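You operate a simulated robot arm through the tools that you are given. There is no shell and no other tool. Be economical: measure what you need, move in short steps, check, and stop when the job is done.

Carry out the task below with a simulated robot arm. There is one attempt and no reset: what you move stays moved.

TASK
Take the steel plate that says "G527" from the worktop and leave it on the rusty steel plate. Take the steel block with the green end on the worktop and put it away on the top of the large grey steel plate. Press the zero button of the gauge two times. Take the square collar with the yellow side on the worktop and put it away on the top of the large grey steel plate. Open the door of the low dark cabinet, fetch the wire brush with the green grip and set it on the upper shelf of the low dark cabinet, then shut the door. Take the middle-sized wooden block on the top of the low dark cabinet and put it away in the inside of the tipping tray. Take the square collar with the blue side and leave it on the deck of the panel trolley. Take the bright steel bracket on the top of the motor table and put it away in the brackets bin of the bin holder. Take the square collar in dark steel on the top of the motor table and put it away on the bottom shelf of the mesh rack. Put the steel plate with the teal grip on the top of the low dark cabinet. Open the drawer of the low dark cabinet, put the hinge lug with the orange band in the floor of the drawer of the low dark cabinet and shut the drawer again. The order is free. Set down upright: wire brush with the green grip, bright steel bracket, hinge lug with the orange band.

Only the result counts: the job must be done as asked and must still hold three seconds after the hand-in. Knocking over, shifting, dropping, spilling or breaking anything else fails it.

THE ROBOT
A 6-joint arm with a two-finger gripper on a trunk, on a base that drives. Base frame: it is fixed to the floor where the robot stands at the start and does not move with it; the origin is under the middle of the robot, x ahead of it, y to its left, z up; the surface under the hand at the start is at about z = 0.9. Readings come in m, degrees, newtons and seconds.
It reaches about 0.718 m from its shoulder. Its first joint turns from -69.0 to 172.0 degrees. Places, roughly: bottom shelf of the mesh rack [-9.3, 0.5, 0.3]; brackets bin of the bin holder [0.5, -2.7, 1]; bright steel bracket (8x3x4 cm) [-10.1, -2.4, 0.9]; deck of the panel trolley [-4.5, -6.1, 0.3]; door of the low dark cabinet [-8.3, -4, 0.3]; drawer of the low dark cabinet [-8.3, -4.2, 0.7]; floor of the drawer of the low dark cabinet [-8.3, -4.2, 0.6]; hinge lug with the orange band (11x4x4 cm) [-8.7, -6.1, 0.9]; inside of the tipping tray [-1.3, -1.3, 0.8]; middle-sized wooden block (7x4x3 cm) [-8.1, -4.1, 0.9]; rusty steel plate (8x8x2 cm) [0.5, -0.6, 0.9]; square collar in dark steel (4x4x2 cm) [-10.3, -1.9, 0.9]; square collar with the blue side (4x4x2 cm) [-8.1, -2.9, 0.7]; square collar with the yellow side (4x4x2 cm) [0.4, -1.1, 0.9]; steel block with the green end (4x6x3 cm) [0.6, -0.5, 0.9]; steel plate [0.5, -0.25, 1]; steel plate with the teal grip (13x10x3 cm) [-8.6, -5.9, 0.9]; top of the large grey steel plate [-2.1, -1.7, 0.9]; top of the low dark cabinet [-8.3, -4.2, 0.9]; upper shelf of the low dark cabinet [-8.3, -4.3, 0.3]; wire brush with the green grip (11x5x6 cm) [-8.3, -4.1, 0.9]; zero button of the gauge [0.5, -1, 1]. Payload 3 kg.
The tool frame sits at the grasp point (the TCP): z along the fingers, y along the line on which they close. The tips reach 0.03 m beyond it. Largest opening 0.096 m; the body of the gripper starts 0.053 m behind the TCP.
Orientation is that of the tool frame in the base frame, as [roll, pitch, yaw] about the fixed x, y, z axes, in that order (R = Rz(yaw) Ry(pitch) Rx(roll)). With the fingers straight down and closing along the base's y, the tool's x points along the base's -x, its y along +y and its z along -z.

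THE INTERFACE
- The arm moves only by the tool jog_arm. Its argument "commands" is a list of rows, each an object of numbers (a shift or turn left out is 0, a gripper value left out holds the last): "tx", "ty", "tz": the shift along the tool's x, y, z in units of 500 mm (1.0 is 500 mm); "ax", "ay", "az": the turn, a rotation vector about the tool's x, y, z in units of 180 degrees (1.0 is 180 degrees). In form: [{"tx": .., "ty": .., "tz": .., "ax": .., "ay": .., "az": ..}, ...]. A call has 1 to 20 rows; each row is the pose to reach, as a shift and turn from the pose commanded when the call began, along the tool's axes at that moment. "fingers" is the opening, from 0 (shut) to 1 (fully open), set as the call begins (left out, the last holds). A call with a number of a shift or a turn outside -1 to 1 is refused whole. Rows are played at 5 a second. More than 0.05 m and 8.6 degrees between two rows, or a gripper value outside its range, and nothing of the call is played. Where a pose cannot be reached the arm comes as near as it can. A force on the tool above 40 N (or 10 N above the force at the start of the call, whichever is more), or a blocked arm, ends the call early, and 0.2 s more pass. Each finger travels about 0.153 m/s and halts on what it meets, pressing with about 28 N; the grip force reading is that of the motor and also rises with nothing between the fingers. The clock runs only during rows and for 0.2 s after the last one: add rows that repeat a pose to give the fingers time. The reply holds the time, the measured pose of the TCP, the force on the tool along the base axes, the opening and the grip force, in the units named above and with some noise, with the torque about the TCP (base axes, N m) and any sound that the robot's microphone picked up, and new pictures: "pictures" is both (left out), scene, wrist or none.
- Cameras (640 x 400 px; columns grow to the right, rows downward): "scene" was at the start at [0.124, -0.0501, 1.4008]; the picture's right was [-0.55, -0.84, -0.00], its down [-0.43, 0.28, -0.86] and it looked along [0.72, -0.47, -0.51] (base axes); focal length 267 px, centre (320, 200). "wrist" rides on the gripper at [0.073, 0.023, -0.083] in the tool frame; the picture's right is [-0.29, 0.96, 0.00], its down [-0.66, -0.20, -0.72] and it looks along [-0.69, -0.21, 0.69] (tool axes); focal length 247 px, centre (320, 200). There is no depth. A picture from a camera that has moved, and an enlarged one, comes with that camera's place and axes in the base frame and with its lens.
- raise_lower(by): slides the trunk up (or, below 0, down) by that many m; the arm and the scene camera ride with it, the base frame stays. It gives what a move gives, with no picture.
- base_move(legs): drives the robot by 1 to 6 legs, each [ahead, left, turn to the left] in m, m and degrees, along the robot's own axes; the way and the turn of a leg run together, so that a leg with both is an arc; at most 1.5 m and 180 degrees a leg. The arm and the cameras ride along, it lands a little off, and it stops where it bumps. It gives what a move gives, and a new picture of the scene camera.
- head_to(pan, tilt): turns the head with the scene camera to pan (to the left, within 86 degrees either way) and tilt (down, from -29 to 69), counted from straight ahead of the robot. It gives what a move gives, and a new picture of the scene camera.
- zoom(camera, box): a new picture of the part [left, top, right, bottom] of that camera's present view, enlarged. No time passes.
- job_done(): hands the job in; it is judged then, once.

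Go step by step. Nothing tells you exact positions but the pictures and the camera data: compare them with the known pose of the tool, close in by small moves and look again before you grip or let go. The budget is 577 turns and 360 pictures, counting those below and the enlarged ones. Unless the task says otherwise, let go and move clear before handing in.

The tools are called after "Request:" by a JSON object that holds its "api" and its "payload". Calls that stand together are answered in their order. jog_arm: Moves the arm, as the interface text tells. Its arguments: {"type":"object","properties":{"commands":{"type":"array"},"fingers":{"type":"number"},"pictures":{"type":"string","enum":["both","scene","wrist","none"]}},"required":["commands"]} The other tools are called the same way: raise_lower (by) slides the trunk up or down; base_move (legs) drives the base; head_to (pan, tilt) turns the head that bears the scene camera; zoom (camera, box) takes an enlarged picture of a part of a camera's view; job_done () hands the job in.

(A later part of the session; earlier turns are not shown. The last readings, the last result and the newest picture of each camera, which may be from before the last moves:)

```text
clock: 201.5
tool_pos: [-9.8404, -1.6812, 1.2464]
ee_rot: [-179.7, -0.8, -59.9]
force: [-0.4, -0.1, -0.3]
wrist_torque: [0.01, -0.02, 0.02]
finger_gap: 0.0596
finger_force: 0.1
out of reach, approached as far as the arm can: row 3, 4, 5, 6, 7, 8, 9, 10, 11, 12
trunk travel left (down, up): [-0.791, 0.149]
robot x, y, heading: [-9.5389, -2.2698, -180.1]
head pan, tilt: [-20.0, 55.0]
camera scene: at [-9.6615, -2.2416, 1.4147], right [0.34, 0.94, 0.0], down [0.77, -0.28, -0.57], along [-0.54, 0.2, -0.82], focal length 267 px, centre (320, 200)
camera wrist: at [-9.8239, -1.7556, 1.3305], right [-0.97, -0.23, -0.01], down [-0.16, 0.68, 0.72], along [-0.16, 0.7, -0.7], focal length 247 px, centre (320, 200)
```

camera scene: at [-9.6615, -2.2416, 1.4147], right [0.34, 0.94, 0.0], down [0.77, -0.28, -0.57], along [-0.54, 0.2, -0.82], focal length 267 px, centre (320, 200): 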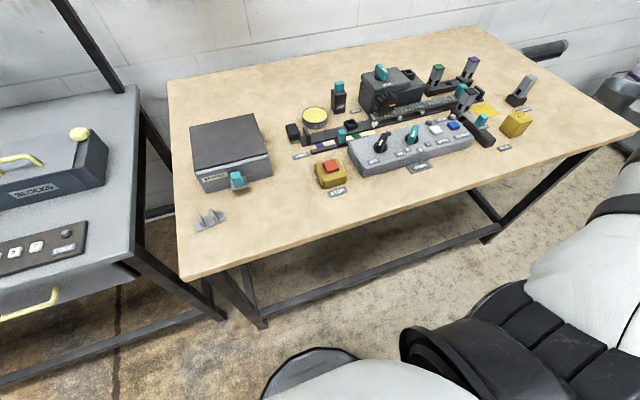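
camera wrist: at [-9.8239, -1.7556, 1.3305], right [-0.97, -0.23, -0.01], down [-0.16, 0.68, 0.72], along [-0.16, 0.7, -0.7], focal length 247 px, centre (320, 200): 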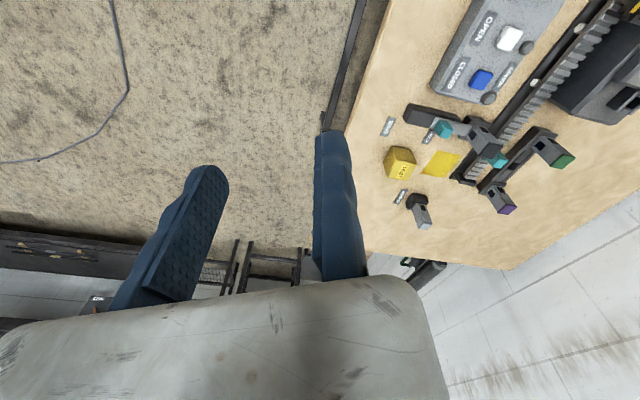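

At that height the arm is near its reach limit. I'll lower the hand by 0.1 m, complete the turn and move over the collar together.

Request:
{"api": "jog_arm", "payload": {"commands": [{"tz": 0.08}, {"tz": 0.16}, {"ty": 0.08, "tz": 0.2, "az": 0.02}, {"ty": 0.16, "tz": 0.2, "az": 0.04}, {"ty": 0.24, "tz": 0.2, "az": 0.06}, {"ty": 0.32, "tz": 0.2, "az": 0.08}, {"ty": 0.4, "tz": 0.2, "az": 0.1}, {"ty": 0.48, "tz": 0.2, "az": 0.12}, {"tx": 0.02, "ty": 0.56, "tz": 0.2, "az": 0.14}, {"tx": 0.03, "ty": 0.64, "tz": 0.2, "az": 0.16}, {"tx": 0.04, "ty": 0.72, "tz": 0.2, "az": 0.167}, {"tx": 0.05, "ty": 0.8, "tz": 0.2, "az": 0.167}]}}

```text
clock: 204.1
tool_pos: [-9.9669, -1.7302, 1.1457]
ee_rot: [174.0, -0.9, -46.4]
force: [-2.0, -2.6, -0.4]
wrist_torque: [0.12, -0.15, 0.0]
finger_gap: 0.0594
finger_force: 0.1
out of reach, approached as far as the arm can: row 1, 2, 3, 4, 5, 6, 7, 8, 9, 10, 11, 12
trunk travel left (down, up): [-0.791, 0.149]
robot x, y, heading: [-9.547, -2.2652, 180.0]
head pan, tilt: [-20.0, 55.0]
camera scene: at [-9.6695, -2.2478, 1.4141], right [0.34, 0.94, 0.01], down [0.77, -0.28, -0.57], along [-0.53, 0.2, -0.82], focal length 267 px, centre (320, 200)
camera wrist: at [-9.9286, -1.7928, 1.2313], right [-0.89, -0.44, 0.09], down [-0.26, 0.68, 0.69], along [-0.37, 0.59, -0.72], focal length 247 px, centre (320, 200)
```

scene: 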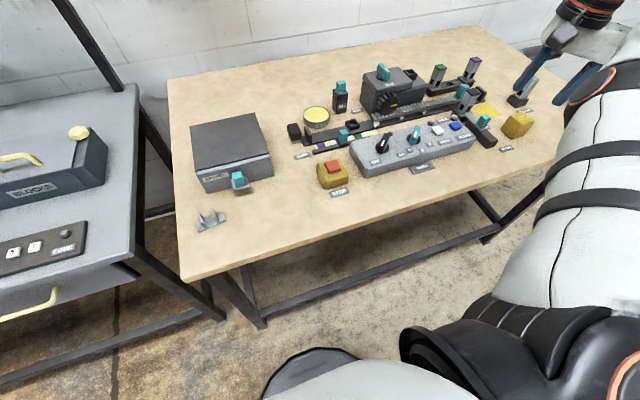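
wrist: 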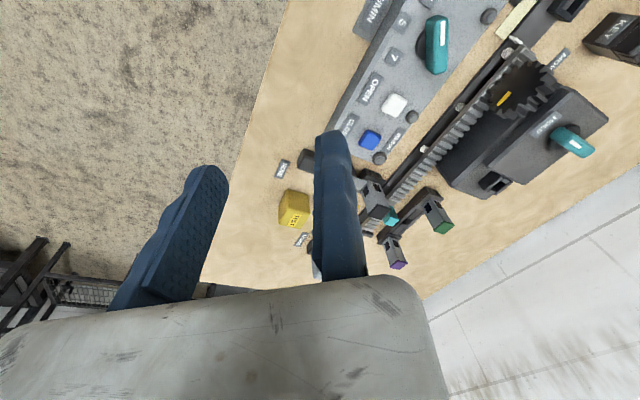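

That direction is at a wrist limit. I'll turn back to the default yaw and then test the other turning direction.

Request:
{"api": "jog_arm", "payload": {"commands": [{"tz": -0.04, "ax": 0.004, "ay": 0.002, "az": -0.041}, {"tx": 0.023, "ty": 0.043, "ax": 0.009, "ay": 0.004, "az": -0.082}, {"tx": 0.046, "ty": 0.086, "ax": 0.013, "ay": 0.006, "az": -0.122}, {"tx": 0.069, "ty": 0.128, "ax": 0.018, "ay": 0.008, "az": -0.163}, {"tx": 0.09, "ty": 0.17, "ax": 0.022, "ay": 0.01, "az": -0.204}, {"tx": 0.113, "ty": 0.213, "ax": 0.027, "ay": 0.013, "az": -0.245}, {"tx": 0.136, "ty": 0.256, "ax": 0.031, "ay": 0.015, "az": -0.2855}, {"tx": 0.159, "ty": 0.298, "ax": 0.031, "ay": 0.015, "az": -0.2855}], "pictures": "none"}}

```text
clock: 205.9
tool_pos: [-10.0175, -1.8931, 1.1639]
ee_rot: [179.3, -0.2, 5.4]
force: [0.1, 0.3, -0.2]
wrist_torque: [-0.01, 0.05, -0.03]
finger_gap: 0.0598
finger_force: 0.0
out of reach, approached as far as the arm can: row 1, 2
trunk travel left (down, up): [-0.791, 0.149]
robot x, y, heading: [-9.543, -2.2663, -179.9]
head pan, tilt: [-20.0, 55.0]
```

Request:
{"api": "jog_arm", "payload": {"commands": [{"az": -0.047}, {"az": -0.094}, {"az": -0.141}, {"az": -0.188}, {"az": -0.235}, {"az": -0.282}, {"az": -0.329}, {"az": -0.376}, {"az": -0.423}, {"az": -0.47}, {"az": -0.517}, {"az": -0.564}, {"az": -0.611}, {"az": -0.658}, {"az": -0.705}, {"az": -0.752}, {"az": -0.799}, {"az": -0.846}, {"az": -0.893}, {"az": -0.94}]}}

```text
clock: 210.1
tool_pos: [-10.0168, -1.8929, 1.1652]
ee_rot: [-179.2, 0.3, 174.7]
force: [0.0, 0.3, -0.1]
wrist_torque: [-0.02, -0.03, 0.0]
finger_gap: 0.0593
finger_force: 0.1
trunk travel left (down, up): [-0.791, 0.149]
robot x, y, heading: [-9.5432, -2.2707, -179.8]
head pan, tilt: [-20.0, 55.0]
camera scene: at [-9.6619, -2.2422, 1.4147], right [0.34, 0.94, 0.0], down [0.77, -0.28, -0.57], along [-0.54, 0.2, -0.82], focal length 267 px, centre (320, 200)
camera wrist: at [-10.0898, -1.8625, 1.2467], right [0.38, 0.92, -0.01], down [0.64, -0.25, 0.73], along [0.67, -0.28, -0.68], focal length 247 px, centre (320, 200)
```

scene: 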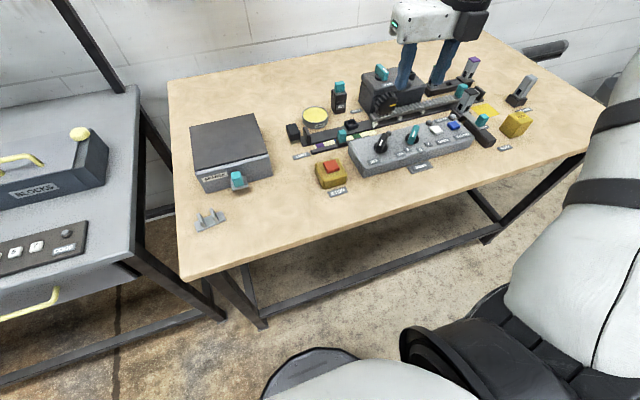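
wrist: 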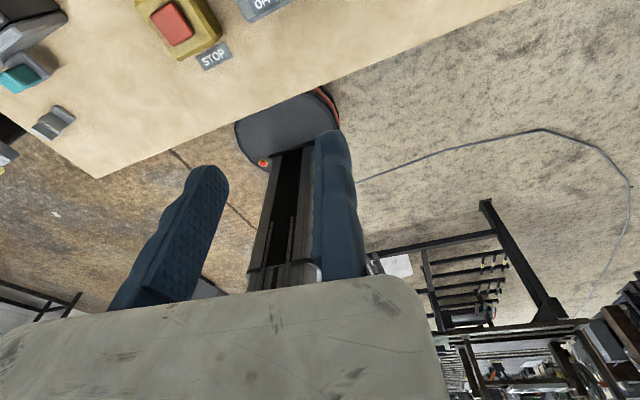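

Turning this way works. Continuing another +95° to get the front-to-back grip orientation.

Request:
{"api": "jog_arm", "payload": {"commands": [{"az": -0.047}, {"az": -0.094}, {"az": -0.141}, {"az": -0.188}, {"az": -0.235}, {"az": -0.282}, {"az": -0.329}, {"az": -0.376}, {"az": -0.423}, {"az": -0.47}, {"az": -0.517}, {"az": -0.524}]}}

```text
clock: 212.7
tool_pos: [-10.0183, -1.8933, 1.1638]
ee_rot: [-179.6, -0.7, -91.1]
force: [-0.1, 0.3, 0.0]
wrist_torque: [0.0, 0.02, -0.03]
finger_gap: 0.0593
finger_force: 0.1
trunk travel left (down, up): [-0.791, 0.149]
robot x, y, heading: [-9.5421, -2.2695, -180.2]
head pan, tilt: [-20.0, 55.0]
camera scene: at [-9.662, -2.2422, 1.4147], right [0.34, 0.94, 0.0], down [0.77, -0.28, -0.57], along [-0.54, 0.2, -0.82], focal length 267 px, centre (320, 200)
camera wrist: at [-10.043, -1.9646, 1.2483], right [-0.95, 0.31, -0.01], down [0.21, 0.67, 0.71], along [0.23, 0.68, -0.7], focal length 247 px, centre (320, 200)
```

scene: 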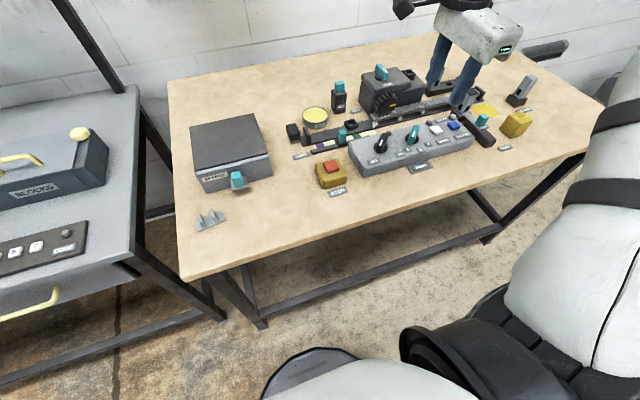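
wrist: 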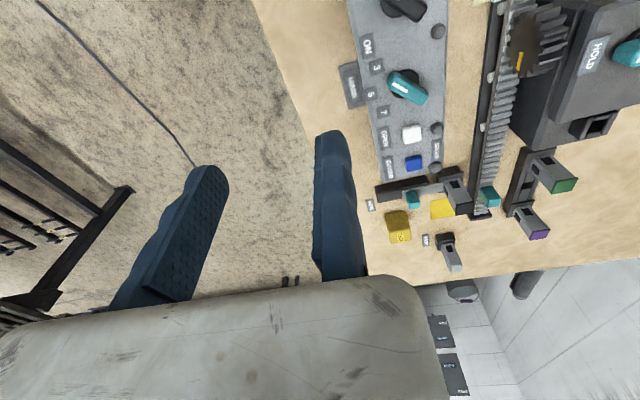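

Orientation reached. Creeping the base 0.15 m closer to the table.

Request:
{"api": "base_move", "payload": {"legs": [[0.15, 0.04, 0]]}}

Request:
{"api": "jog_arm", "payload": {"commands": [{"ty": 0.06, "tz": 0.03}, {"ty": 0.12, "tz": 0.06}, {"ty": 0.16, "tz": 0.06}, {"ty": 0.16, "tz": 0.06}]}}

```text
clock: 214.1
tool_pos: [-10.1645, -1.9334, 1.1651]
ee_rot: [-179.8, -0.9, -91.2]
force: [0.0, 0.5, 0.4]
wrist_torque: [-0.02, 0.02, 0.01]
finger_gap: 0.0597
finger_force: 0.0
trunk travel left (down, up): [-0.791, 0.149]
robot x, y, heading: [-9.6898, -2.3058, -180.0]
head pan, tilt: [-20.0, 55.0]
camera scene: at [-9.8085, -2.2825, 1.4148], right [0.34, 0.94, 0.0], down [0.77, -0.28, -0.57], along [-0.54, 0.2, -0.82], focal length 267 px, centre (320, 200)
```

scene: 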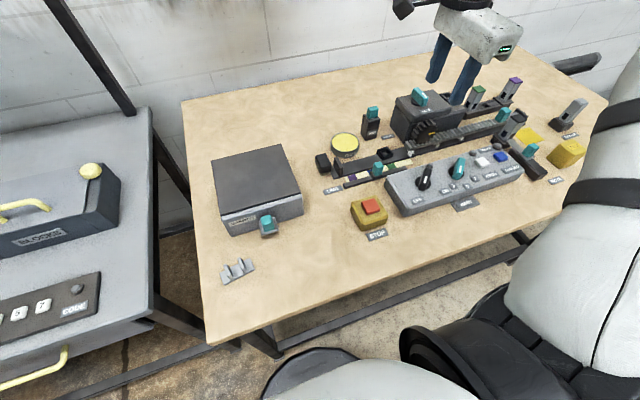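

```text
clock: 215.1
tool_pos: [-10.213, -1.9231, 1.1297]
ee_rot: [-179.8, -0.7, -91.2]
force: [0.7, 0.1, -0.2]
wrist_torque: [0.0, 0.02, -0.01]
finger_gap: 0.0593
finger_force: 0.2
out of reach, approached as far as the arm can: row 2, 3, 4
trunk travel left (down, up): [-0.791, 0.149]
robot x, y, heading: [-9.6896, -2.3082, -179.9]
head pan, tilt: [-20.0, 55.0]
camera scene: at [-9.8104, -2.283, 1.4146], right [0.34, 0.94, 0.0], down [0.77, -0.28, -0.57], along [-0.54, 0.2, -0.82], focal length 267 px, centre (320, 200)
camera wrist: at [-10.2385, -1.9958, 1.2133], right [-0.95, 0.31, -0.01], down [0.21, 0.67, 0.71], along [0.23, 0.68, -0.7], focal length 247 px, centre (320, 200)
```

scene: 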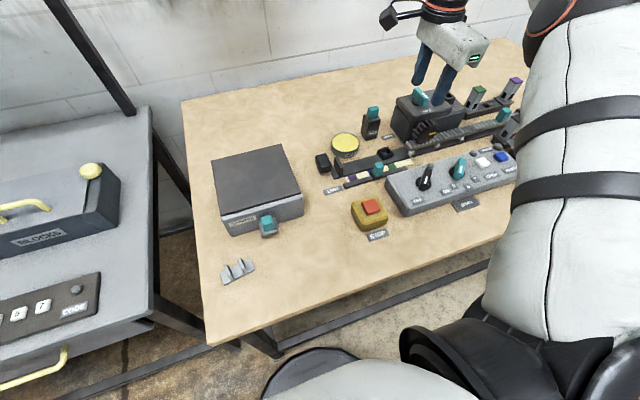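
wrist: 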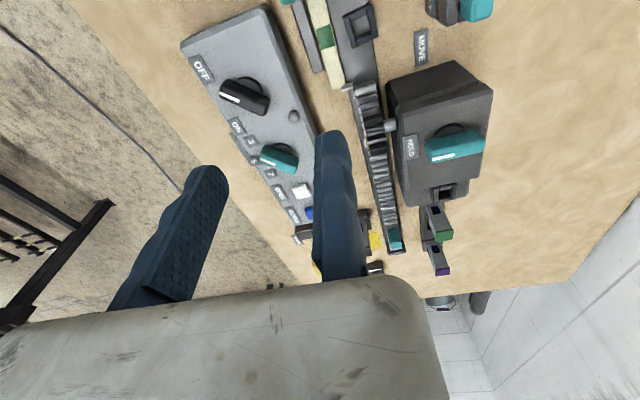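

Request:
{"api": "zoom", "payload": {"camera": "wrist", "box": [290, 0, 450, 100]}}

Request:
{"api": "zoom", "payload": {"camera": "scene", "box": [320, 100, 460, 200]}}

```text
4.00 times, centred on (370, 50) of wrist
camera zoom: at [-10.2385, -1.9958, 1.2133], right [-0.95, 0.31, -0.01], down [0.21, 0.67, 0.71], along [0.23, 0.68, -0.7], focal length 988 px, centre (120, 800)
```

zoom: 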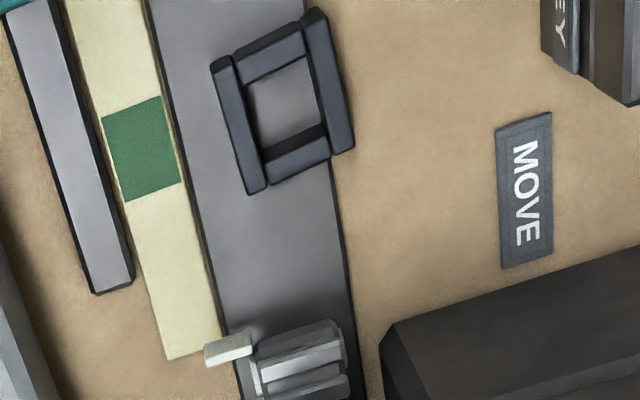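

```text
4.00 times, centred on (390, 150) of scene
camera zoom: at [-9.8104, -2.283, 1.4146], right [0.34, 0.94, 0.0], down [0.77, -0.28, -0.57], along [-0.54, 0.2, -0.82], focal length 1069 px, centre (40, 400)
```

zoom: 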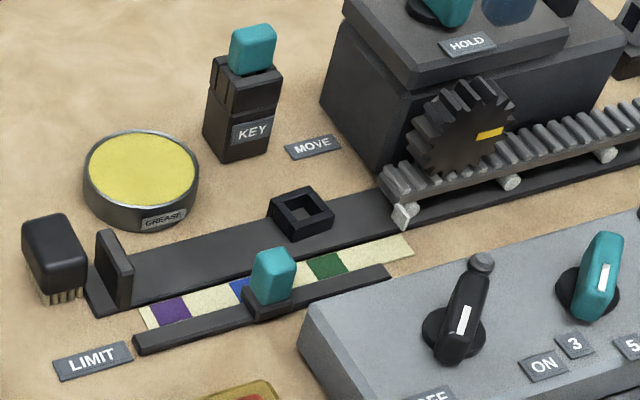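

Collar triangulates to (-10.258, -1.924), top z 0.877. I need a bit more reach, so I'll check the clearance between base and table legs.

Request:
{"api": "head_to", "payload": {"pan": 10, "tilt": 69}}

```text
clock: 216.0
tool_pos: [-10.2136, -1.9235, 1.1298]
ee_rot: [-179.9, -0.8, -91.3]
force: [0.2, -0.4, 0.4]
wrist_torque: [0.03, -0.01, 0.0]
finger_gap: 0.0595
finger_force: 0.1
trunk travel left (down, up): [-0.791, 0.149]
robot x, y, heading: [-9.6926, -2.3077, -180.1]
head pan, tilt: [10.0, 68.8]
camera scene: at [-9.7973, -2.3171, 1.3993], right [-0.17, 0.98, 0.0], down [0.92, 0.16, -0.36], along [-0.36, -0.06, -0.93], focal length 267 px, centre (320, 200)
```

scene: 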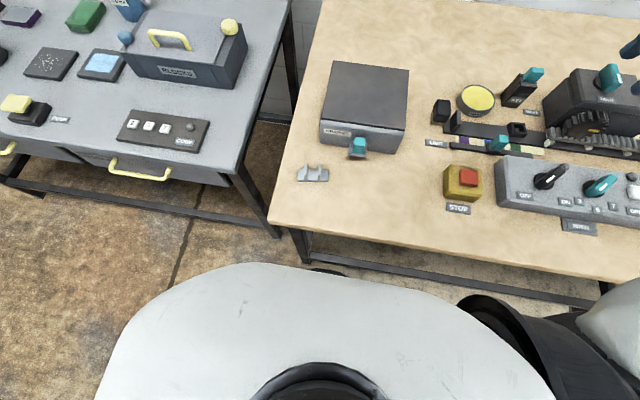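

Base front is at about x=-9.945 and the stretcher at x≈-10.05, so 5.5 cm further is safe.

Request:
{"api": "base_move", "payload": {"legs": [[0.055, 0, 0]]}}

Request:
{"api": "jog_arm", "payload": {"commands": [{"ty": -0.03, "tz": 0.05, "az": -0.015}, {"ty": -0.02, "tz": 0.12, "az": -0.029}, {"tz": 0.2, "az": -0.029}, {"tz": 0.26, "az": -0.029}, {"tz": 0.26, "az": -0.029}], "fingers": 0.68}}

```text
clock: 217.0
tool_pos: [-10.2459, -1.9245, 1.1271]
ee_rot: [-179.5, -0.8, -91.3]
force: [-0.2, -0.2, -0.8]
wrist_torque: [0.0, -0.04, 0.01]
finger_gap: 0.0596
finger_force: 0.1
trunk travel left (down, up): [-0.791, 0.149]
robot x, y, heading: [-9.7209, -2.3056, -180.1]
head pan, tilt: [10.0, 68.8]
stopped in leg 1: the robot was blocked; the commanded pose is now the measured one
camera scene: at [-9.8311, -2.3168, 1.3989], right [-0.17, 0.98, 0.0], down [0.92, 0.16, -0.36], along [-0.35, -0.06, -0.93], focal length 267 px, centre (320, 200)
```

scene: 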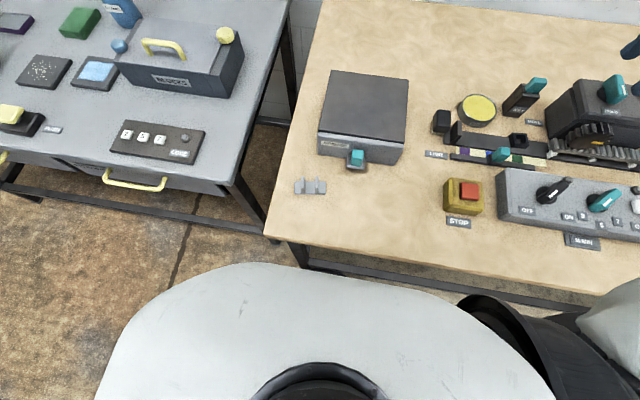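

```text
clock: 218.2
tool_pos: [-10.2413, -1.9255, 1.0014]
ee_rot: [-179.9, -0.9, -86.0]
force: [0.2, -0.2, 0.0]
wrist_torque: [-0.03, 0.0, 0.05]
finger_gap: 0.0652
finger_force: 0.1
trunk travel left (down, up): [-0.791, 0.149]
robot x, y, heading: [-9.7209, -2.3065, -179.9]
head pan, tilt: [10.0, 68.8]
camera scene: at [-9.8268, -2.3172, 1.3992], right [-0.17, 0.98, 0.0], down [0.92, 0.16, -0.36], along [-0.36, -0.06, -0.93], focal length 267 px, centre (320, 200)
camera wrist: at [-10.2595, -1.9987, 1.0839], right [-0.97, 0.23, -0.01], down [0.15, 0.68, 0.71], along [0.17, 0.69, -0.7], focal length 247 px, centre (320, 200)
```

scene: 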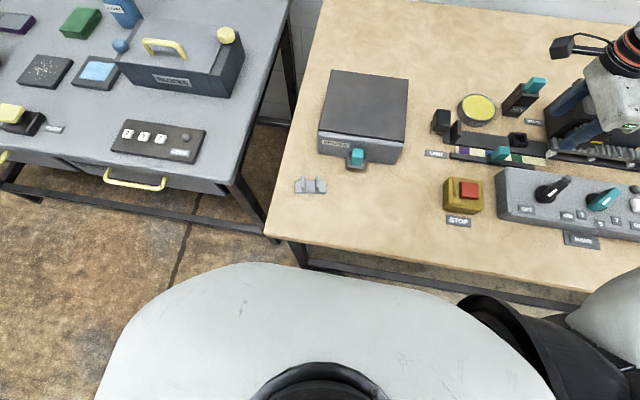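
wrist: 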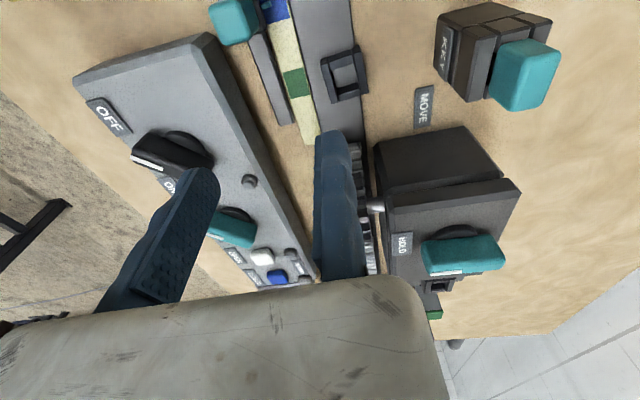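

Request:
{"api": "jog_arm", "payload": {"commands": [{"ty": 0.05, "tz": 0.04}, {"ty": 0.086, "tz": 0.1}, {"ty": 0.086, "tz": 0.16}, {"ty": 0.086, "tz": 0.16}], "pictures": "wrist"}}

```text
clock: 219.2
tool_pos: [-10.2353, -1.9577, 0.9597]
ee_rot: [-180.0, -0.8, -85.9]
force: [0.1, 0.2, -0.4]
wrist_torque: [0.04, -0.02, 0.0]
finger_gap: 0.0656
finger_force: 0.1
out of reach, approached as far as the arm can: row 1, 2, 3, 4
trunk travel left (down, up): [-0.791, 0.149]
robot x, y, heading: [-9.7186, -2.3037, -180.0]
head pan, tilt: [10.0, 68.8]
camera wrist: at [-10.2528, -2.0318, 1.0427], right [-0.97, 0.23, 0.0], down [0.16, 0.68, 0.71], along [0.16, 0.69, -0.7], focal length 247 px, centre (320, 200)
```

wrist: 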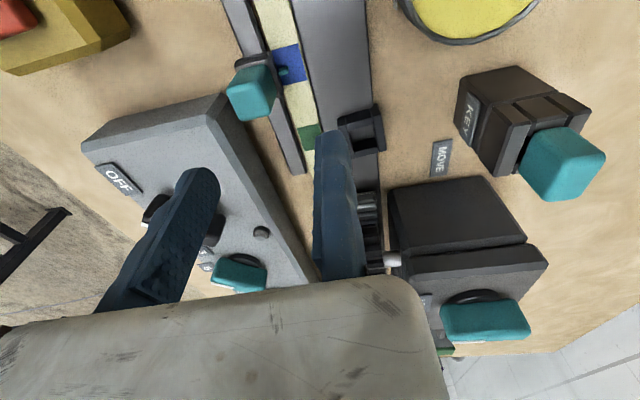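

The grip front-to-back is out of reach. Instead I'll use the opposite yaw (fixed finger on the gear side, body away from motor) with the hand tilted forward to gain reach; first rotate at a safe height.

Request:
{"api": "jog_arm", "payload": {"commands": [{"ty": -0.05, "tz": -0.06}, {"ty": -0.1, "tz": -0.12}, {"ty": -0.15, "tz": -0.2}, {"ty": -0.15, "tz": -0.2, "az": 0.045}, {"ty": -0.15, "tz": -0.2, "az": 0.09}, {"ty": -0.15, "tz": -0.2, "az": 0.135}, {"ty": -0.15, "tz": -0.2, "az": 0.18}, {"ty": -0.15, "tz": -0.2, "az": 0.225}, {"ty": -0.15, "tz": -0.2, "az": 0.27}, {"ty": -0.15, "tz": -0.2, "az": 0.315}, {"ty": -0.15, "tz": -0.2, "az": 0.36}, {"ty": -0.15, "tz": -0.2, "az": 0.405}, {"ty": -0.15, "tz": -0.2, "az": 0.45}, {"ty": -0.15, "tz": -0.2, "az": 0.5}], "pictures": "none"}}

```text
refused: row 14 steps farther than a row can; nothing moved
```

Request:
{"api": "jog_arm", "payload": {"commands": [{"ty": -0.05, "tz": -0.06}, {"ty": -0.1, "tz": -0.12}, {"ty": -0.15, "tz": -0.2}, {"ty": -0.15, "tz": -0.2, "az": 0.046}, {"ty": -0.15, "tz": -0.2, "az": 0.092}, {"ty": -0.15, "tz": -0.2, "az": 0.138}, {"ty": -0.15, "tz": -0.2, "az": 0.184}, {"ty": -0.15, "tz": -0.2, "az": 0.23}, {"ty": -0.15, "tz": -0.2, "az": 0.276}, {"ty": -0.15, "tz": -0.2, "az": 0.322}, {"ty": -0.15, "tz": -0.2, "az": 0.368}, {"ty": -0.15, "tz": -0.2, "az": 0.414}, {"ty": -0.15, "tz": -0.2, "az": 0.46}, {"ty": -0.15, "tz": -0.2, "az": 0.5}], "pictures": "none"}}

```text
clock: 222.2
tool_pos: [-10.1591, -1.9495, 1.0601]
ee_rot: [-179.2, 0.2, -176.1]
force: [-0.1, 0.2, 0.1]
wrist_torque: [0.02, 0.02, 0.01]
finger_gap: 0.0654
finger_force: 0.1
trunk travel left (down, up): [-0.791, 0.149]
robot x, y, heading: [-9.7191, -2.3076, -180.2]
head pan, tilt: [10.0, 68.8]
```

Request:
{"api": "jog_arm", "payload": {"commands": [{"tx": 0.03, "ty": 0.02, "ay": 0.045}, {"tx": 0.06, "ty": 0.05, "ay": 0.09}, {"tx": 0.12, "ty": 0.08, "ay": 0.135}, {"tx": 0.188, "ty": 0.118, "ay": 0.139}, {"tx": 0.188, "ty": 0.118, "ay": 0.139}]}}

```text
clock: 223.4
tool_pos: [-10.2557, -1.898, 1.0599]
ee_rot: [-179.0, -25.1, -176.4]
force: [-0.4, -0.8, -0.8]
wrist_torque: [-0.01, 0.01, 0.0]
finger_gap: 0.0652
finger_force: 0.1
trunk travel left (down, up): [-0.791, 0.149]
robot x, y, heading: [-9.722, -2.3082, -179.8]
head pan, tilt: [10.0, 68.8]
camera scene: at [-9.8251, -2.3167, 1.3994], right [-0.17, 0.98, 0.0], down [0.92, 0.16, -0.36], along [-0.36, -0.06, -0.93], focal length 267 px, centre (320, 200)
camera wrist: at [-10.2896, -1.8764, 1.1649], right [0.2, 0.97, -0.14], down [0.92, -0.13, 0.38], along [0.35, -0.2, -0.92], focal length 247 px, centre (320, 200)
```

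scene: 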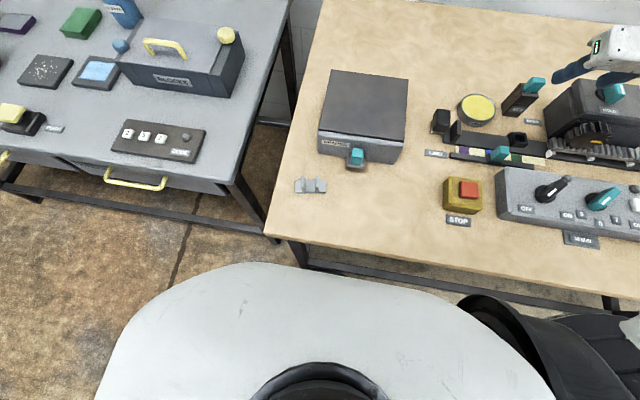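
wrist: 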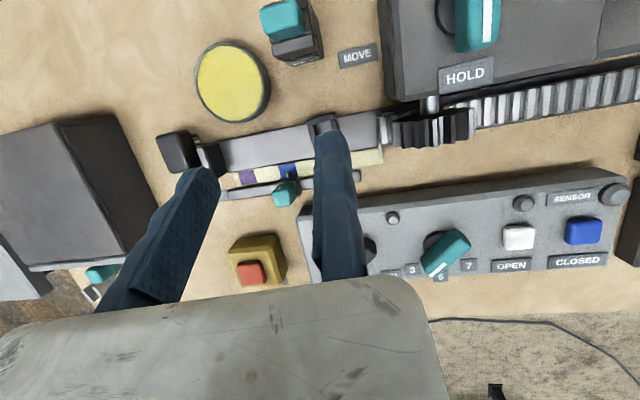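

Good reach. Lowering vertically next to the collar, first part-way.

Request:
{"api": "jog_arm", "payload": {"commands": [{"tx": -0.042, "tz": 0.076}, {"tx": -0.083, "tz": 0.153}, {"tx": -0.124, "tz": 0.229}, {"tx": -0.124, "tz": 0.229}]}}

Request:
{"api": "zoom", "payload": {"camera": "wrist", "box": [220, 60, 420, 200]}}

```text
clock: 224.4
tool_pos: [-10.2483, -1.8988, 0.9284]
ee_rot: [-179.1, -24.9, -176.4]
force: [-0.7, 0.1, 0.1]
wrist_torque: [0.0, 0.0, 0.01]
finger_gap: 0.0653
finger_force: 0.1
trunk travel left (down, up): [-0.791, 0.149]
robot x, y, heading: [-9.7226, -2.3039, -179.7]
head pan, tilt: [10.0, 68.8]
camera scene: at [-9.8261, -2.317, 1.3993], right [-0.17, 0.98, 0.0], down [0.92, 0.16, -0.36], along [-0.36, -0.06, -0.93], focal length 267 px, centre (320, 200)
camera wrist: at [-10.2823, -1.8776, 1.0345], right [0.2, 0.97, -0.14], down [0.92, -0.13, 0.38], along [0.35, -0.2, -0.91], focal length 247 px, centre (320, 200)
```

scene: 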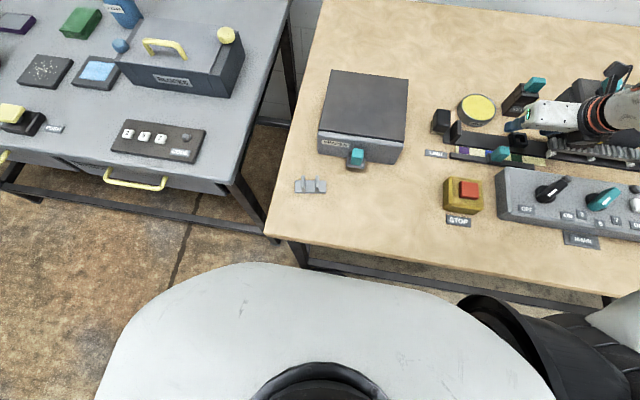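
wrist: 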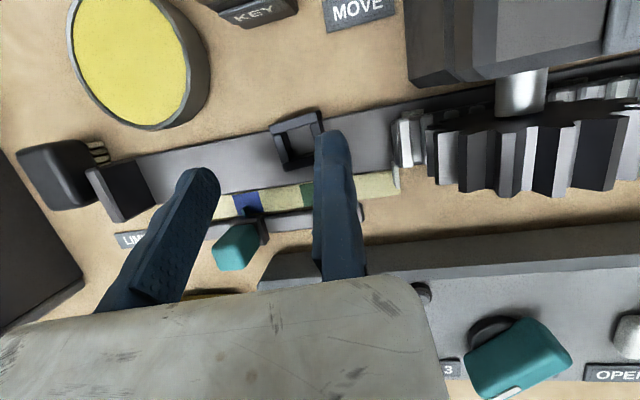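

```text
2.86 times, centred on (320, 130) of wrist
camera zoom: at [-10.2823, -1.8776, 1.0345], right [0.2, 0.97, -0.14], down [0.92, -0.13, 0.38], along [0.35, -0.2, -0.91], focal length 706 px, centre (320, 400)
```

zoom: 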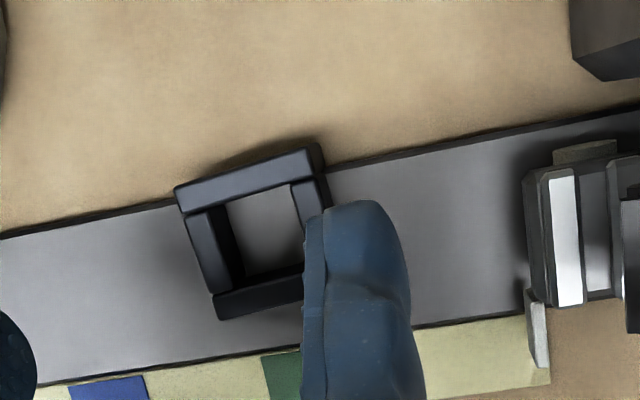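

Request:
{"api": "jog_arm", "payload": {"commands": [{"tx": 0.006, "ty": 0.0165, "tz": 0.003}, {"tx": -0.008, "ty": 0.0165, "tz": 0.034}, {"tx": -0.023, "ty": 0.0165, "tz": 0.0655}, {"tx": -0.023, "ty": 0.0165, "tz": 0.0655}], "pictures": "wrist"}}

Request:
{"api": "zoom", "payload": {"camera": "wrist", "box": [220, 60, 420, 200]}}

```text
clock: 225.4
tool_pos: [-10.2364, -1.8986, 0.911]
ee_rot: [-179.1, -24.9, -176.4]
force: [0.0, 0.3, 0.1]
wrist_torque: [0.02, 0.01, 0.04]
finger_gap: 0.0649
finger_force: 0.1
out of reach, approached as far as the arm can: row 2, 3, 4
trunk travel left (down, up): [-0.791, 0.149]
robot x, y, heading: [-9.7208, -2.3061, -179.8]
head pan, tilt: [10.0, 68.8]
camera wrist: at [-10.2719, -1.8767, 1.0162], right [0.2, 0.97, -0.14], down [0.92, -0.13, 0.38], along [0.35, -0.2, -0.91], focal length 247 px, centre (320, 200)
```

wrist: 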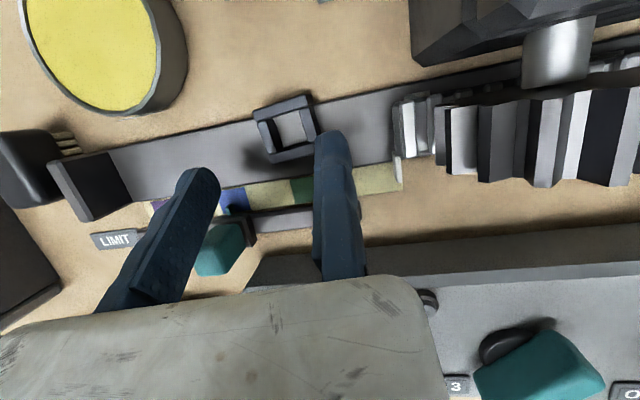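

```text
2.86 times, centred on (320, 130) of wrist
camera zoom: at [-10.2719, -1.8767, 1.0162], right [0.2, 0.97, -0.14], down [0.92, -0.13, 0.38], along [0.35, -0.2, -0.91], focal length 706 px, centre (320, 400)
```

zoom: 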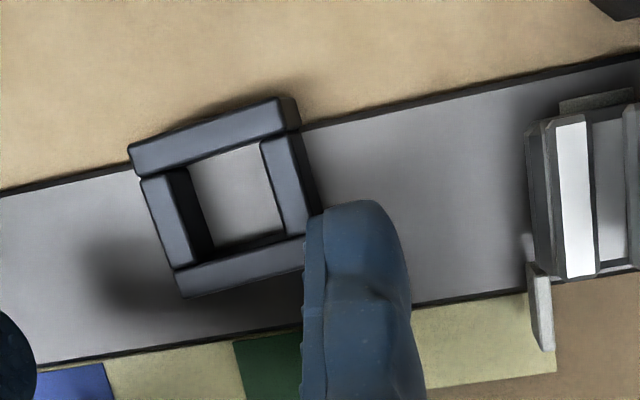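

The trunk is too high for this low pose. I'll raise the hand relative to the trunk, then lower the trunk.

Request:
{"api": "jog_arm", "payload": {"commands": [{"tz": -0.05}, {"tx": 0.04, "ty": 0.0174, "tz": -0.08}, {"tx": 0.077, "ty": 0.0174, "tz": -0.094}, {"tx": 0.077, "ty": 0.0174, "tz": -0.094}], "pictures": "none"}}

Request:
{"api": "raise_lower", "payload": {"by": -0.05}}

Request:
{"api": "zoom", "payload": {"camera": "wrist", "box": [220, 60, 420, 200]}}

```text
clock: 226.4
tool_pos: [-10.2536, -1.89, 0.9693]
ee_rot: [-179.0, -24.9, -176.4]
force: [-0.5, 0.1, -0.2]
wrist_torque: [-0.01, 0.0, 0.01]
finger_gap: 0.0652
finger_force: 0.1
trunk travel left (down, up): [-0.791, 0.149]
robot x, y, heading: [-9.7196, -2.3032, -179.9]
head pan, tilt: [10.0, 68.8]
```

```text
clock: 227.3
tool_pos: [-10.2537, -1.8893, 0.9198]
ee_rot: [-179.2, -24.9, -176.4]
force: [0.0, -0.9, 0.1]
wrist_torque: [0.02, 0.03, 0.0]
finger_gap: 0.0653
finger_force: 0.0
trunk travel left (down, up): [-0.741, 0.199]
robot x, y, heading: [-9.7189, -2.3086, -179.9]
head pan, tilt: [10.0, 68.8]
```

```text
2.86 times, centred on (320, 130) of wrist
camera zoom: at [-10.2873, -1.8684, 1.0257], right [0.2, 0.97, -0.14], down [0.92, -0.13, 0.38], along [0.35, -0.2, -0.91], focal length 706 px, centre (320, 400)
```

zoom: 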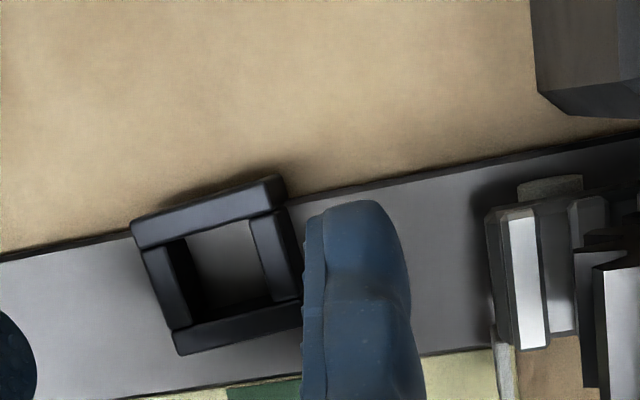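

Request:
{"api": "raise_lower", "payload": {"by": -0.018}}

Request:
{"api": "raise_lower", "payload": {"by": -0.006}}

Request:
{"api": "zoom", "payload": {"camera": "wrist", "box": [160, 60, 400, 210]}}

```text
clock: 227.9
tool_pos: [-10.2541, -1.891, 0.9019]
ee_rot: [-179.1, -24.8, -176.4]
force: [-0.3, 0.6, 1.1]
wrist_torque: [-0.01, -0.01, 0.0]
finger_gap: 0.0658
finger_force: 0.1
trunk travel left (down, up): [-0.723, 0.217]
robot x, y, heading: [-9.7215, -2.3084, -180.1]
head pan, tilt: [10.0, 68.8]
```

```text
clock: 228.5
tool_pos: [-10.2524, -1.8899, 0.8959]
ee_rot: [-179.1, -25.0, -176.4]
force: [0.0, -0.2, -0.2]
wrist_torque: [0.0, -0.03, 0.0]
finger_gap: 0.0654
finger_force: 0.0
trunk travel left (down, up): [-0.717, 0.223]
robot x, y, heading: [-9.719, -2.3036, -179.9]
head pan, tilt: [10.0, 68.8]
```

```text
2.67 times, centred on (280, 135) of wrist
camera zoom: at [-10.2874, -1.8683, 1.0016], right [0.2, 0.97, -0.14], down [0.92, -0.13, 0.38], along [0.35, -0.2, -0.91], focal length 659 px, centre (427, 373)
```

zoom: 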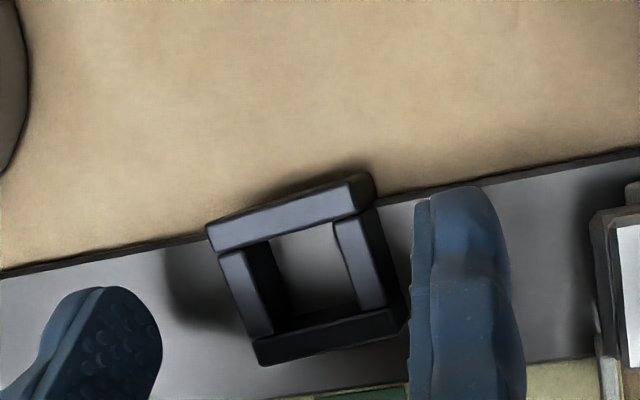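

The collar lies between the fingers. Closing.

Request:
{"api": "jog_arm", "payload": {"commands": [{}, {}, {}, {}], "fingers": 0, "pictures": "wrist"}}

```text
clock: 229.5
tool_pos: [-10.2536, -1.8889, 0.8959]
ee_rot: [-179.1, -25.0, -176.4]
force: [-0.4, 0.6, 0.4]
wrist_torque: [0.02, -0.04, -0.02]
finger_gap: 0.0333
finger_force: 28.2
trunk travel left (down, up): [-0.717, 0.223]
robot x, y, heading: [-9.7193, -2.3054, -180.1]
head pan, tilt: [10.0, 68.8]
camera wrist: at [-10.2874, -1.8683, 1.0016], right [0.2, 0.97, -0.14], down [0.92, -0.13, 0.38], along [0.35, -0.2, -0.91], focal length 247 px, centre (320, 200)
```

wrist: 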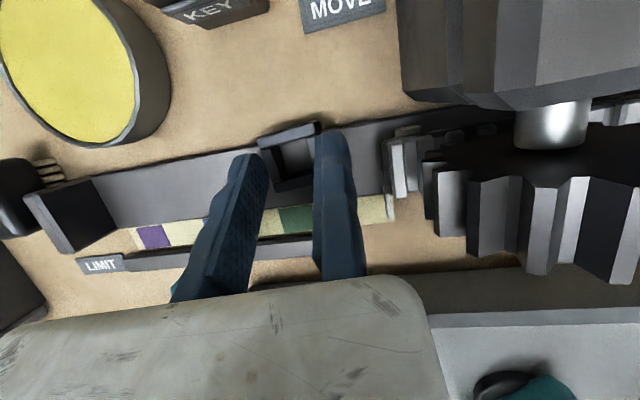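

Gripped (0.033). Lifting by trunk.

Request:
{"api": "raise_lower", "payload": {"by": 0.16}}

Request:
{"api": "jog_arm", "payload": {"commands": [{"tx": -0.08}, {"tx": -0.16}, {"tx": -0.2}, {"tx": -0.2}]}}

```text
clock: 231.3
tool_pos: [-10.2544, -1.8894, 1.0549]
ee_rot: [-179.2, -24.9, -176.4]
force: [-0.3, -0.4, -0.5]
wrist_torque: [0.02, -0.01, 0.02]
finger_gap: 0.033
finger_force: 28.0
trunk travel left (down, up): [-0.877, 0.063]
robot x, y, heading: [-9.7177, -2.3079, -180.2]
head pan, tilt: [10.0, 68.8]
```

```text
clock: 232.3
tool_pos: [-10.1633, -1.8836, 1.0123]
ee_rot: [-179.1, -24.9, -176.4]
force: [0.7, -0.6, -0.8]
wrist_torque: [0.03, -0.01, 0.01]
finger_gap: 0.0333
finger_force: 28.0
trunk travel left (down, up): [-0.877, 0.063]
robot x, y, heading: [-9.7183, -2.3086, -180.1]
head pan, tilt: [10.0, 68.8]
camera scene: at [-9.8271, -2.3168, 1.4852], right [-0.17, 0.98, 0.0], down [0.92, 0.16, -0.36], along [-0.36, -0.06, -0.93], focal length 267 px, centre (320, 200)
camera wrist: at [-10.197, -1.8626, 1.1187], right [0.2, 0.97, -0.14], down [0.92, -0.13, 0.38], along [0.35, -0.2, -0.91], focal length 247 px, centre (320, 200)
```

scene: 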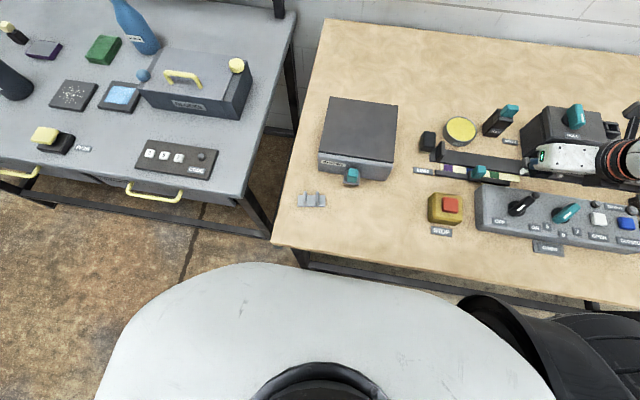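
wrist: 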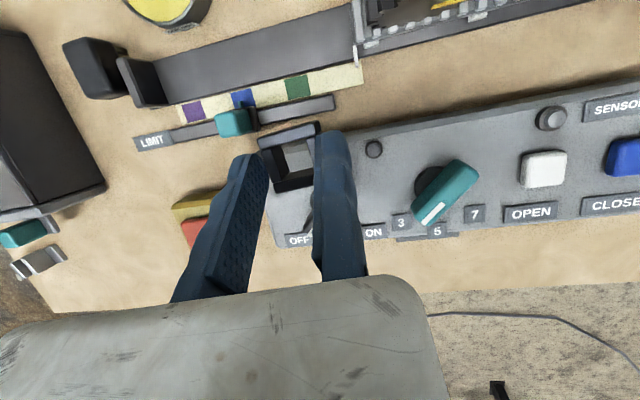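

Collar in hand. Backing out and driving toward the mesh rack, turning to face it (+y).

Request:
{"api": "base_move", "payload": {"legs": [[-0.45, 0, 0], [0, -1.2, 0], [0, 0, -90]]}}

Request:
{"api": "head_to", "payload": {"pan": 0, "tilt": 35}}

```text
clock: 244.5
tool_pos: [-8.8336, -0.6761, 1.014]
ee_rot: [-179.0, -24.9, 92.3]
force: [0.0, 1.0, 0.0]
wrist_torque: [0.01, 0.02, 0.02]
finger_gap: 0.0332
finger_force: 28.2
trunk travel left (down, up): [-0.877, 0.063]
robot x, y, heading: [-9.2677, -1.1093, 88.6]
head pan, tilt: [10.0, 68.8]
camera scene: at [-9.2762, -1.0047, 1.4852], right [0.99, 0.15, 0.0], down [0.14, -0.92, -0.36], along [-0.06, 0.36, -0.93], focal length 267 px, centre (320, 200)
```

scene: 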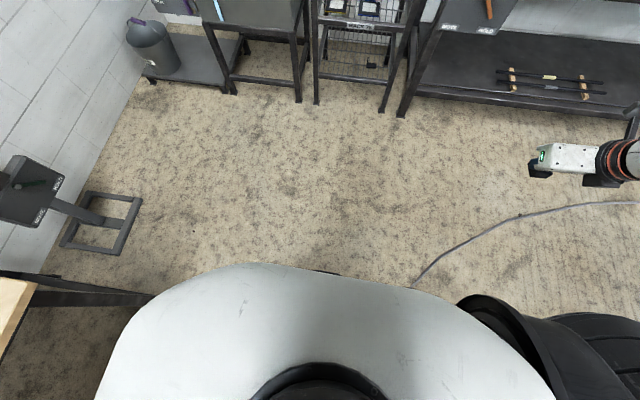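

```text
clock: 245.5
tool_pos: [-8.8343, -0.6773, 1.0126]
ee_rot: [-179.1, -24.9, 92.2]
force: [-0.5, -1.1, -0.9]
wrist_torque: [-0.02, -0.05, -0.01]
finger_gap: 0.0333
finger_force: 27.7
trunk travel left (down, up): [-0.877, 0.063]
robot x, y, heading: [-9.2698, -1.1139, 88.7]
head pan, tilt: [0.0, 35.0]
camera scene: at [-9.2657, -0.9721, 1.5288], right [1.0, -0.02, 0.0], down [-0.01, -0.57, -0.82], along [0.02, 0.82, -0.57], focal length 267 px, centre (320, 200)
```

scene: 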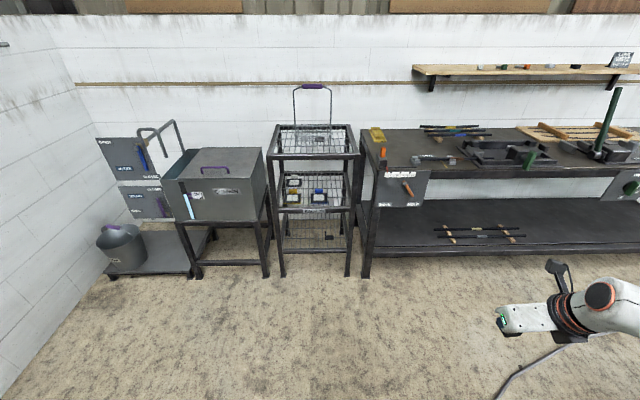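

Request:
{"api": "zoom", "payload": {"camera": "scene", "box": [240, 80, 400, 290]}}

```text
1.90 times, centred on (320, 185) of scene
camera zoom: at [-9.2657, -0.9721, 1.5288], right [1.0, -0.02, 0.0], down [-0.01, -0.57, -0.82], along [0.02, 0.82, -0.57], focal length 509 px, centre (320, 229)
```

zoom: 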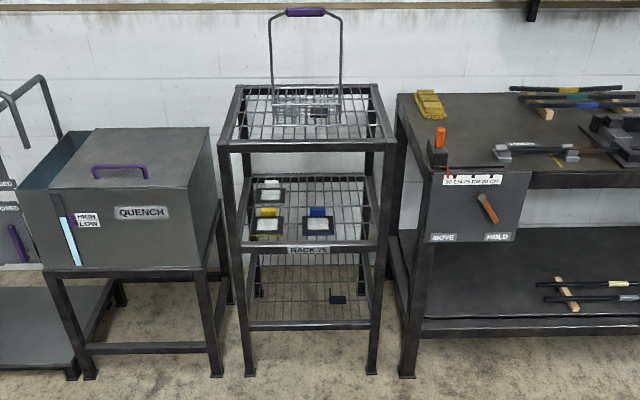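

The rack's bottom shelf is at z≈0.27 with ~0.3 m clearance below the middle shelf, front at y≈0.275. I'll tilt the hand to 50°, align with the rack and then lower the trunk.

Request:
{"api": "jog_arm", "payload": {"commands": [{"ay": 0.045}, {"ay": 0.09}, {"ay": 0.135}, {"ay": 0.139}], "pictures": "wrist"}}

Request:
{"api": "base_move", "payload": {"legs": [[0, 0.47, 1.3], [0.6, 0, 0]]}}

```text
clock: 246.5
tool_pos: [-8.8241, -0.6747, 1.0017]
ee_rot: [-178.7, -49.9, 91.7]
force: [-0.9, 0.0, -1.1]
wrist_torque: [-0.02, 0.03, -0.01]
finger_gap: 0.0332
finger_force: 27.8
out of reach, approached as far as the arm can: row 2, 3, 4
trunk travel left (down, up): [-0.877, 0.063]
robot x, y, heading: [-9.2709, -1.1113, 88.8]
head pan, tilt: [0.0, 35.0]
camera wrist: at [-8.7991, -0.6903, 1.1108], right [0.96, -0.14, -0.24], down [-0.16, -0.99, -0.04], along [-0.23, 0.07, -0.97], focal length 247 px, centre (320, 200)
```

wrist: 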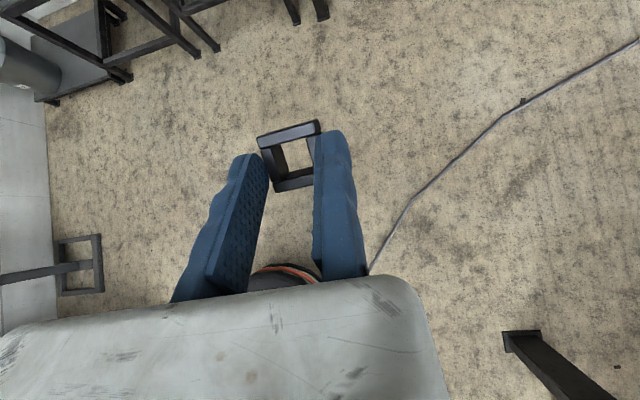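

```text
clock: 249.3
tool_pos: [-9.2874, -0.6589, 1.0022]
ee_rot: [-178.9, -49.8, 93.4]
force: [0.3, -0.3, -0.9]
wrist_torque: [-0.02, -0.01, -0.04]
finger_gap: 0.0331
finger_force: 27.7
trunk travel left (down, up): [-0.877, 0.063]
robot x, y, heading: [-9.7193, -1.1045, 90.3]
head pan, tilt: [0.0, 35.0]
stopped in leg 1: the robot was blocked; the commanded pose is now the measured one
camera scene: at [-9.7231, -0.9675, 1.5289], right [1.0, 0.0, 0.0], down [0.0, -0.57, -0.82], along [0.0, 0.82, -0.57], focal length 267 px, centre (320, 200)
```

scene: 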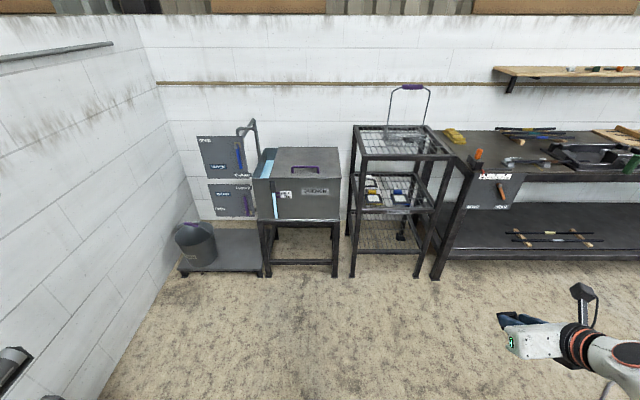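

Bumped lightly against the motor table corner; moving off it and forward.

Request:
{"api": "base_move", "payload": {"legs": [[0, -0.03, 0], [0.6, 0, 0]]}}

Request:
{"api": "head_to", "payload": {"pan": -35, "tilt": 45}}

```text
clock: 253.1
tool_pos: [-9.2554, -0.0604, 1.0018]
ee_rot: [-178.8, -49.9, 93.1]
force: [-0.3, -0.7, 0.0]
wrist_torque: [0.02, 0.01, 0.01]
finger_gap: 0.0332
finger_force: 28.3
trunk travel left (down, up): [-0.877, 0.063]
robot x, y, heading: [-9.6896, -0.5056, 89.8]
head pan, tilt: [0.0, 35.0]
camera scene: at [-9.6901, -0.3681, 1.529], right [1.0, 0.0, 0.0], down [0.0, -0.57, -0.82], along [0.0, 0.82, -0.57], focal length 267 px, centre (320, 200)
```

scene: 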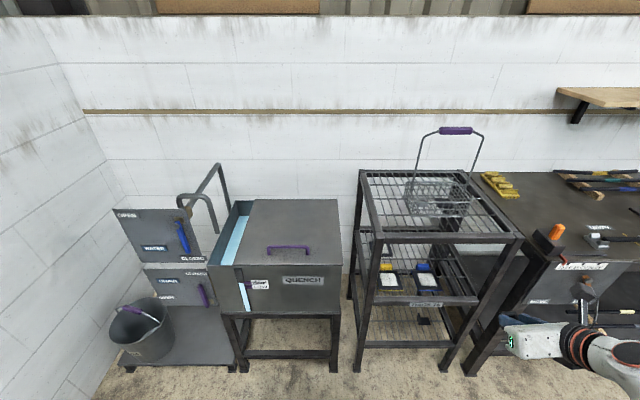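

```text
clock: 254.1
tool_pos: [-9.2558, -0.0589, 1.0025]
ee_rot: [-178.7, -49.7, 93.0]
force: [0.2, 0.5, -1.1]
wrist_torque: [-0.03, -0.06, 0.01]
finger_gap: 0.0331
finger_force: 28.0
trunk travel left (down, up): [-0.877, 0.063]
robot x, y, heading: [-9.6895, -0.5037, 90.0]
head pan, tilt: [-35.0, 45.0]
camera scene: at [-9.6436, -0.3891, 1.5141], right [0.82, -0.57, 0.0], down [-0.41, -0.58, -0.71], along [0.41, 0.58, -0.71], focal length 267 px, centre (320, 200)
```

scene: 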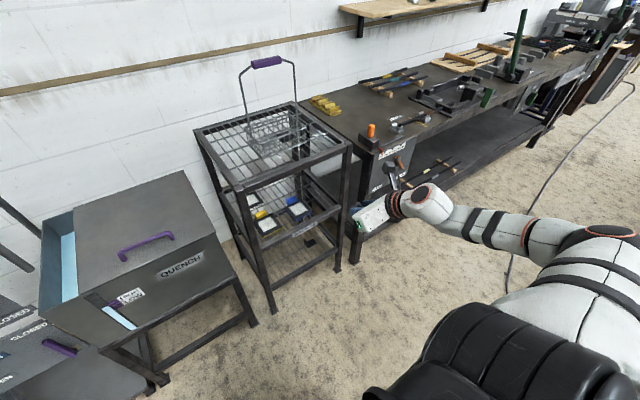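

Lowering the trunk so the hand comes to the level of the bottom shelf, still outside the rack.

Request:
{"api": "raise_lower", "payload": {"by": -0.4}}

Request:
{"api": "raise_lower", "payload": {"by": -0.27}}

Request:
{"api": "head_to", "payload": {"pan": -40, "tilt": 30}}

```text
clock: 257.9
tool_pos: [-9.2555, -0.0591, 0.6021]
ee_rot: [-178.7, -49.8, 92.9]
force: [-0.6, -0.8, -1.5]
wrist_torque: [-0.03, -0.06, -0.01]
finger_gap: 0.0332
finger_force: 28.1
trunk travel left (down, up): [-0.477, 0.463]
robot x, y, heading: [-9.6878, -0.5048, 89.9]
head pan, tilt: [-35.0, 45.0]
```

```text
clock: 260.7
tool_pos: [-9.2551, -0.06, 0.3313]
ee_rot: [-178.7, -49.8, 93.0]
force: [0.4, -0.2, -1.0]
wrist_torque: [-0.02, -0.05, 0.03]
finger_gap: 0.0331
finger_force: 28.0
trunk travel left (down, up): [-0.207, 0.733]
robot x, y, heading: [-9.6895, -0.5019, 89.8]
head pan, tilt: [-35.0, 45.0]
```

```text
clock: 261.5
tool_pos: [-9.2539, -0.0591, 0.3323]
ee_rot: [-178.6, -49.7, 93.0]
force: [0.6, 0.2, -1.2]
wrist_torque: [-0.02, 0.0, 0.0]
finger_gap: 0.0334
finger_force: 28.0
trunk travel left (down, up): [-0.207, 0.733]
robot x, y, heading: [-9.6887, -0.5076, 89.8]
head pan, tilt: [-40.0, 30.0]
camera scene: at [-9.6322, -0.3864, 0.8666], right [0.77, -0.64, 0.0], down [-0.32, -0.38, -0.87], along [0.56, 0.66, -0.5], focal length 267 px, centre (320, 200)
```

scene: 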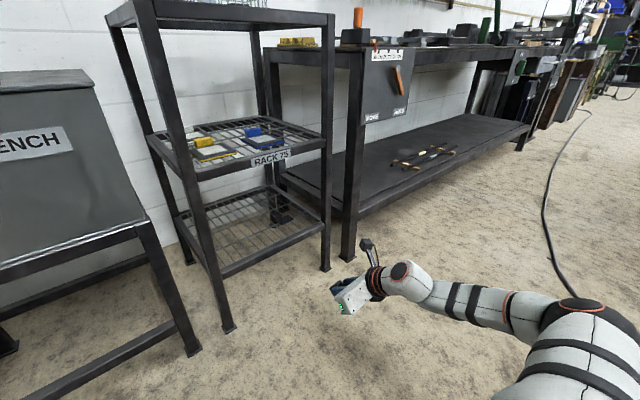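

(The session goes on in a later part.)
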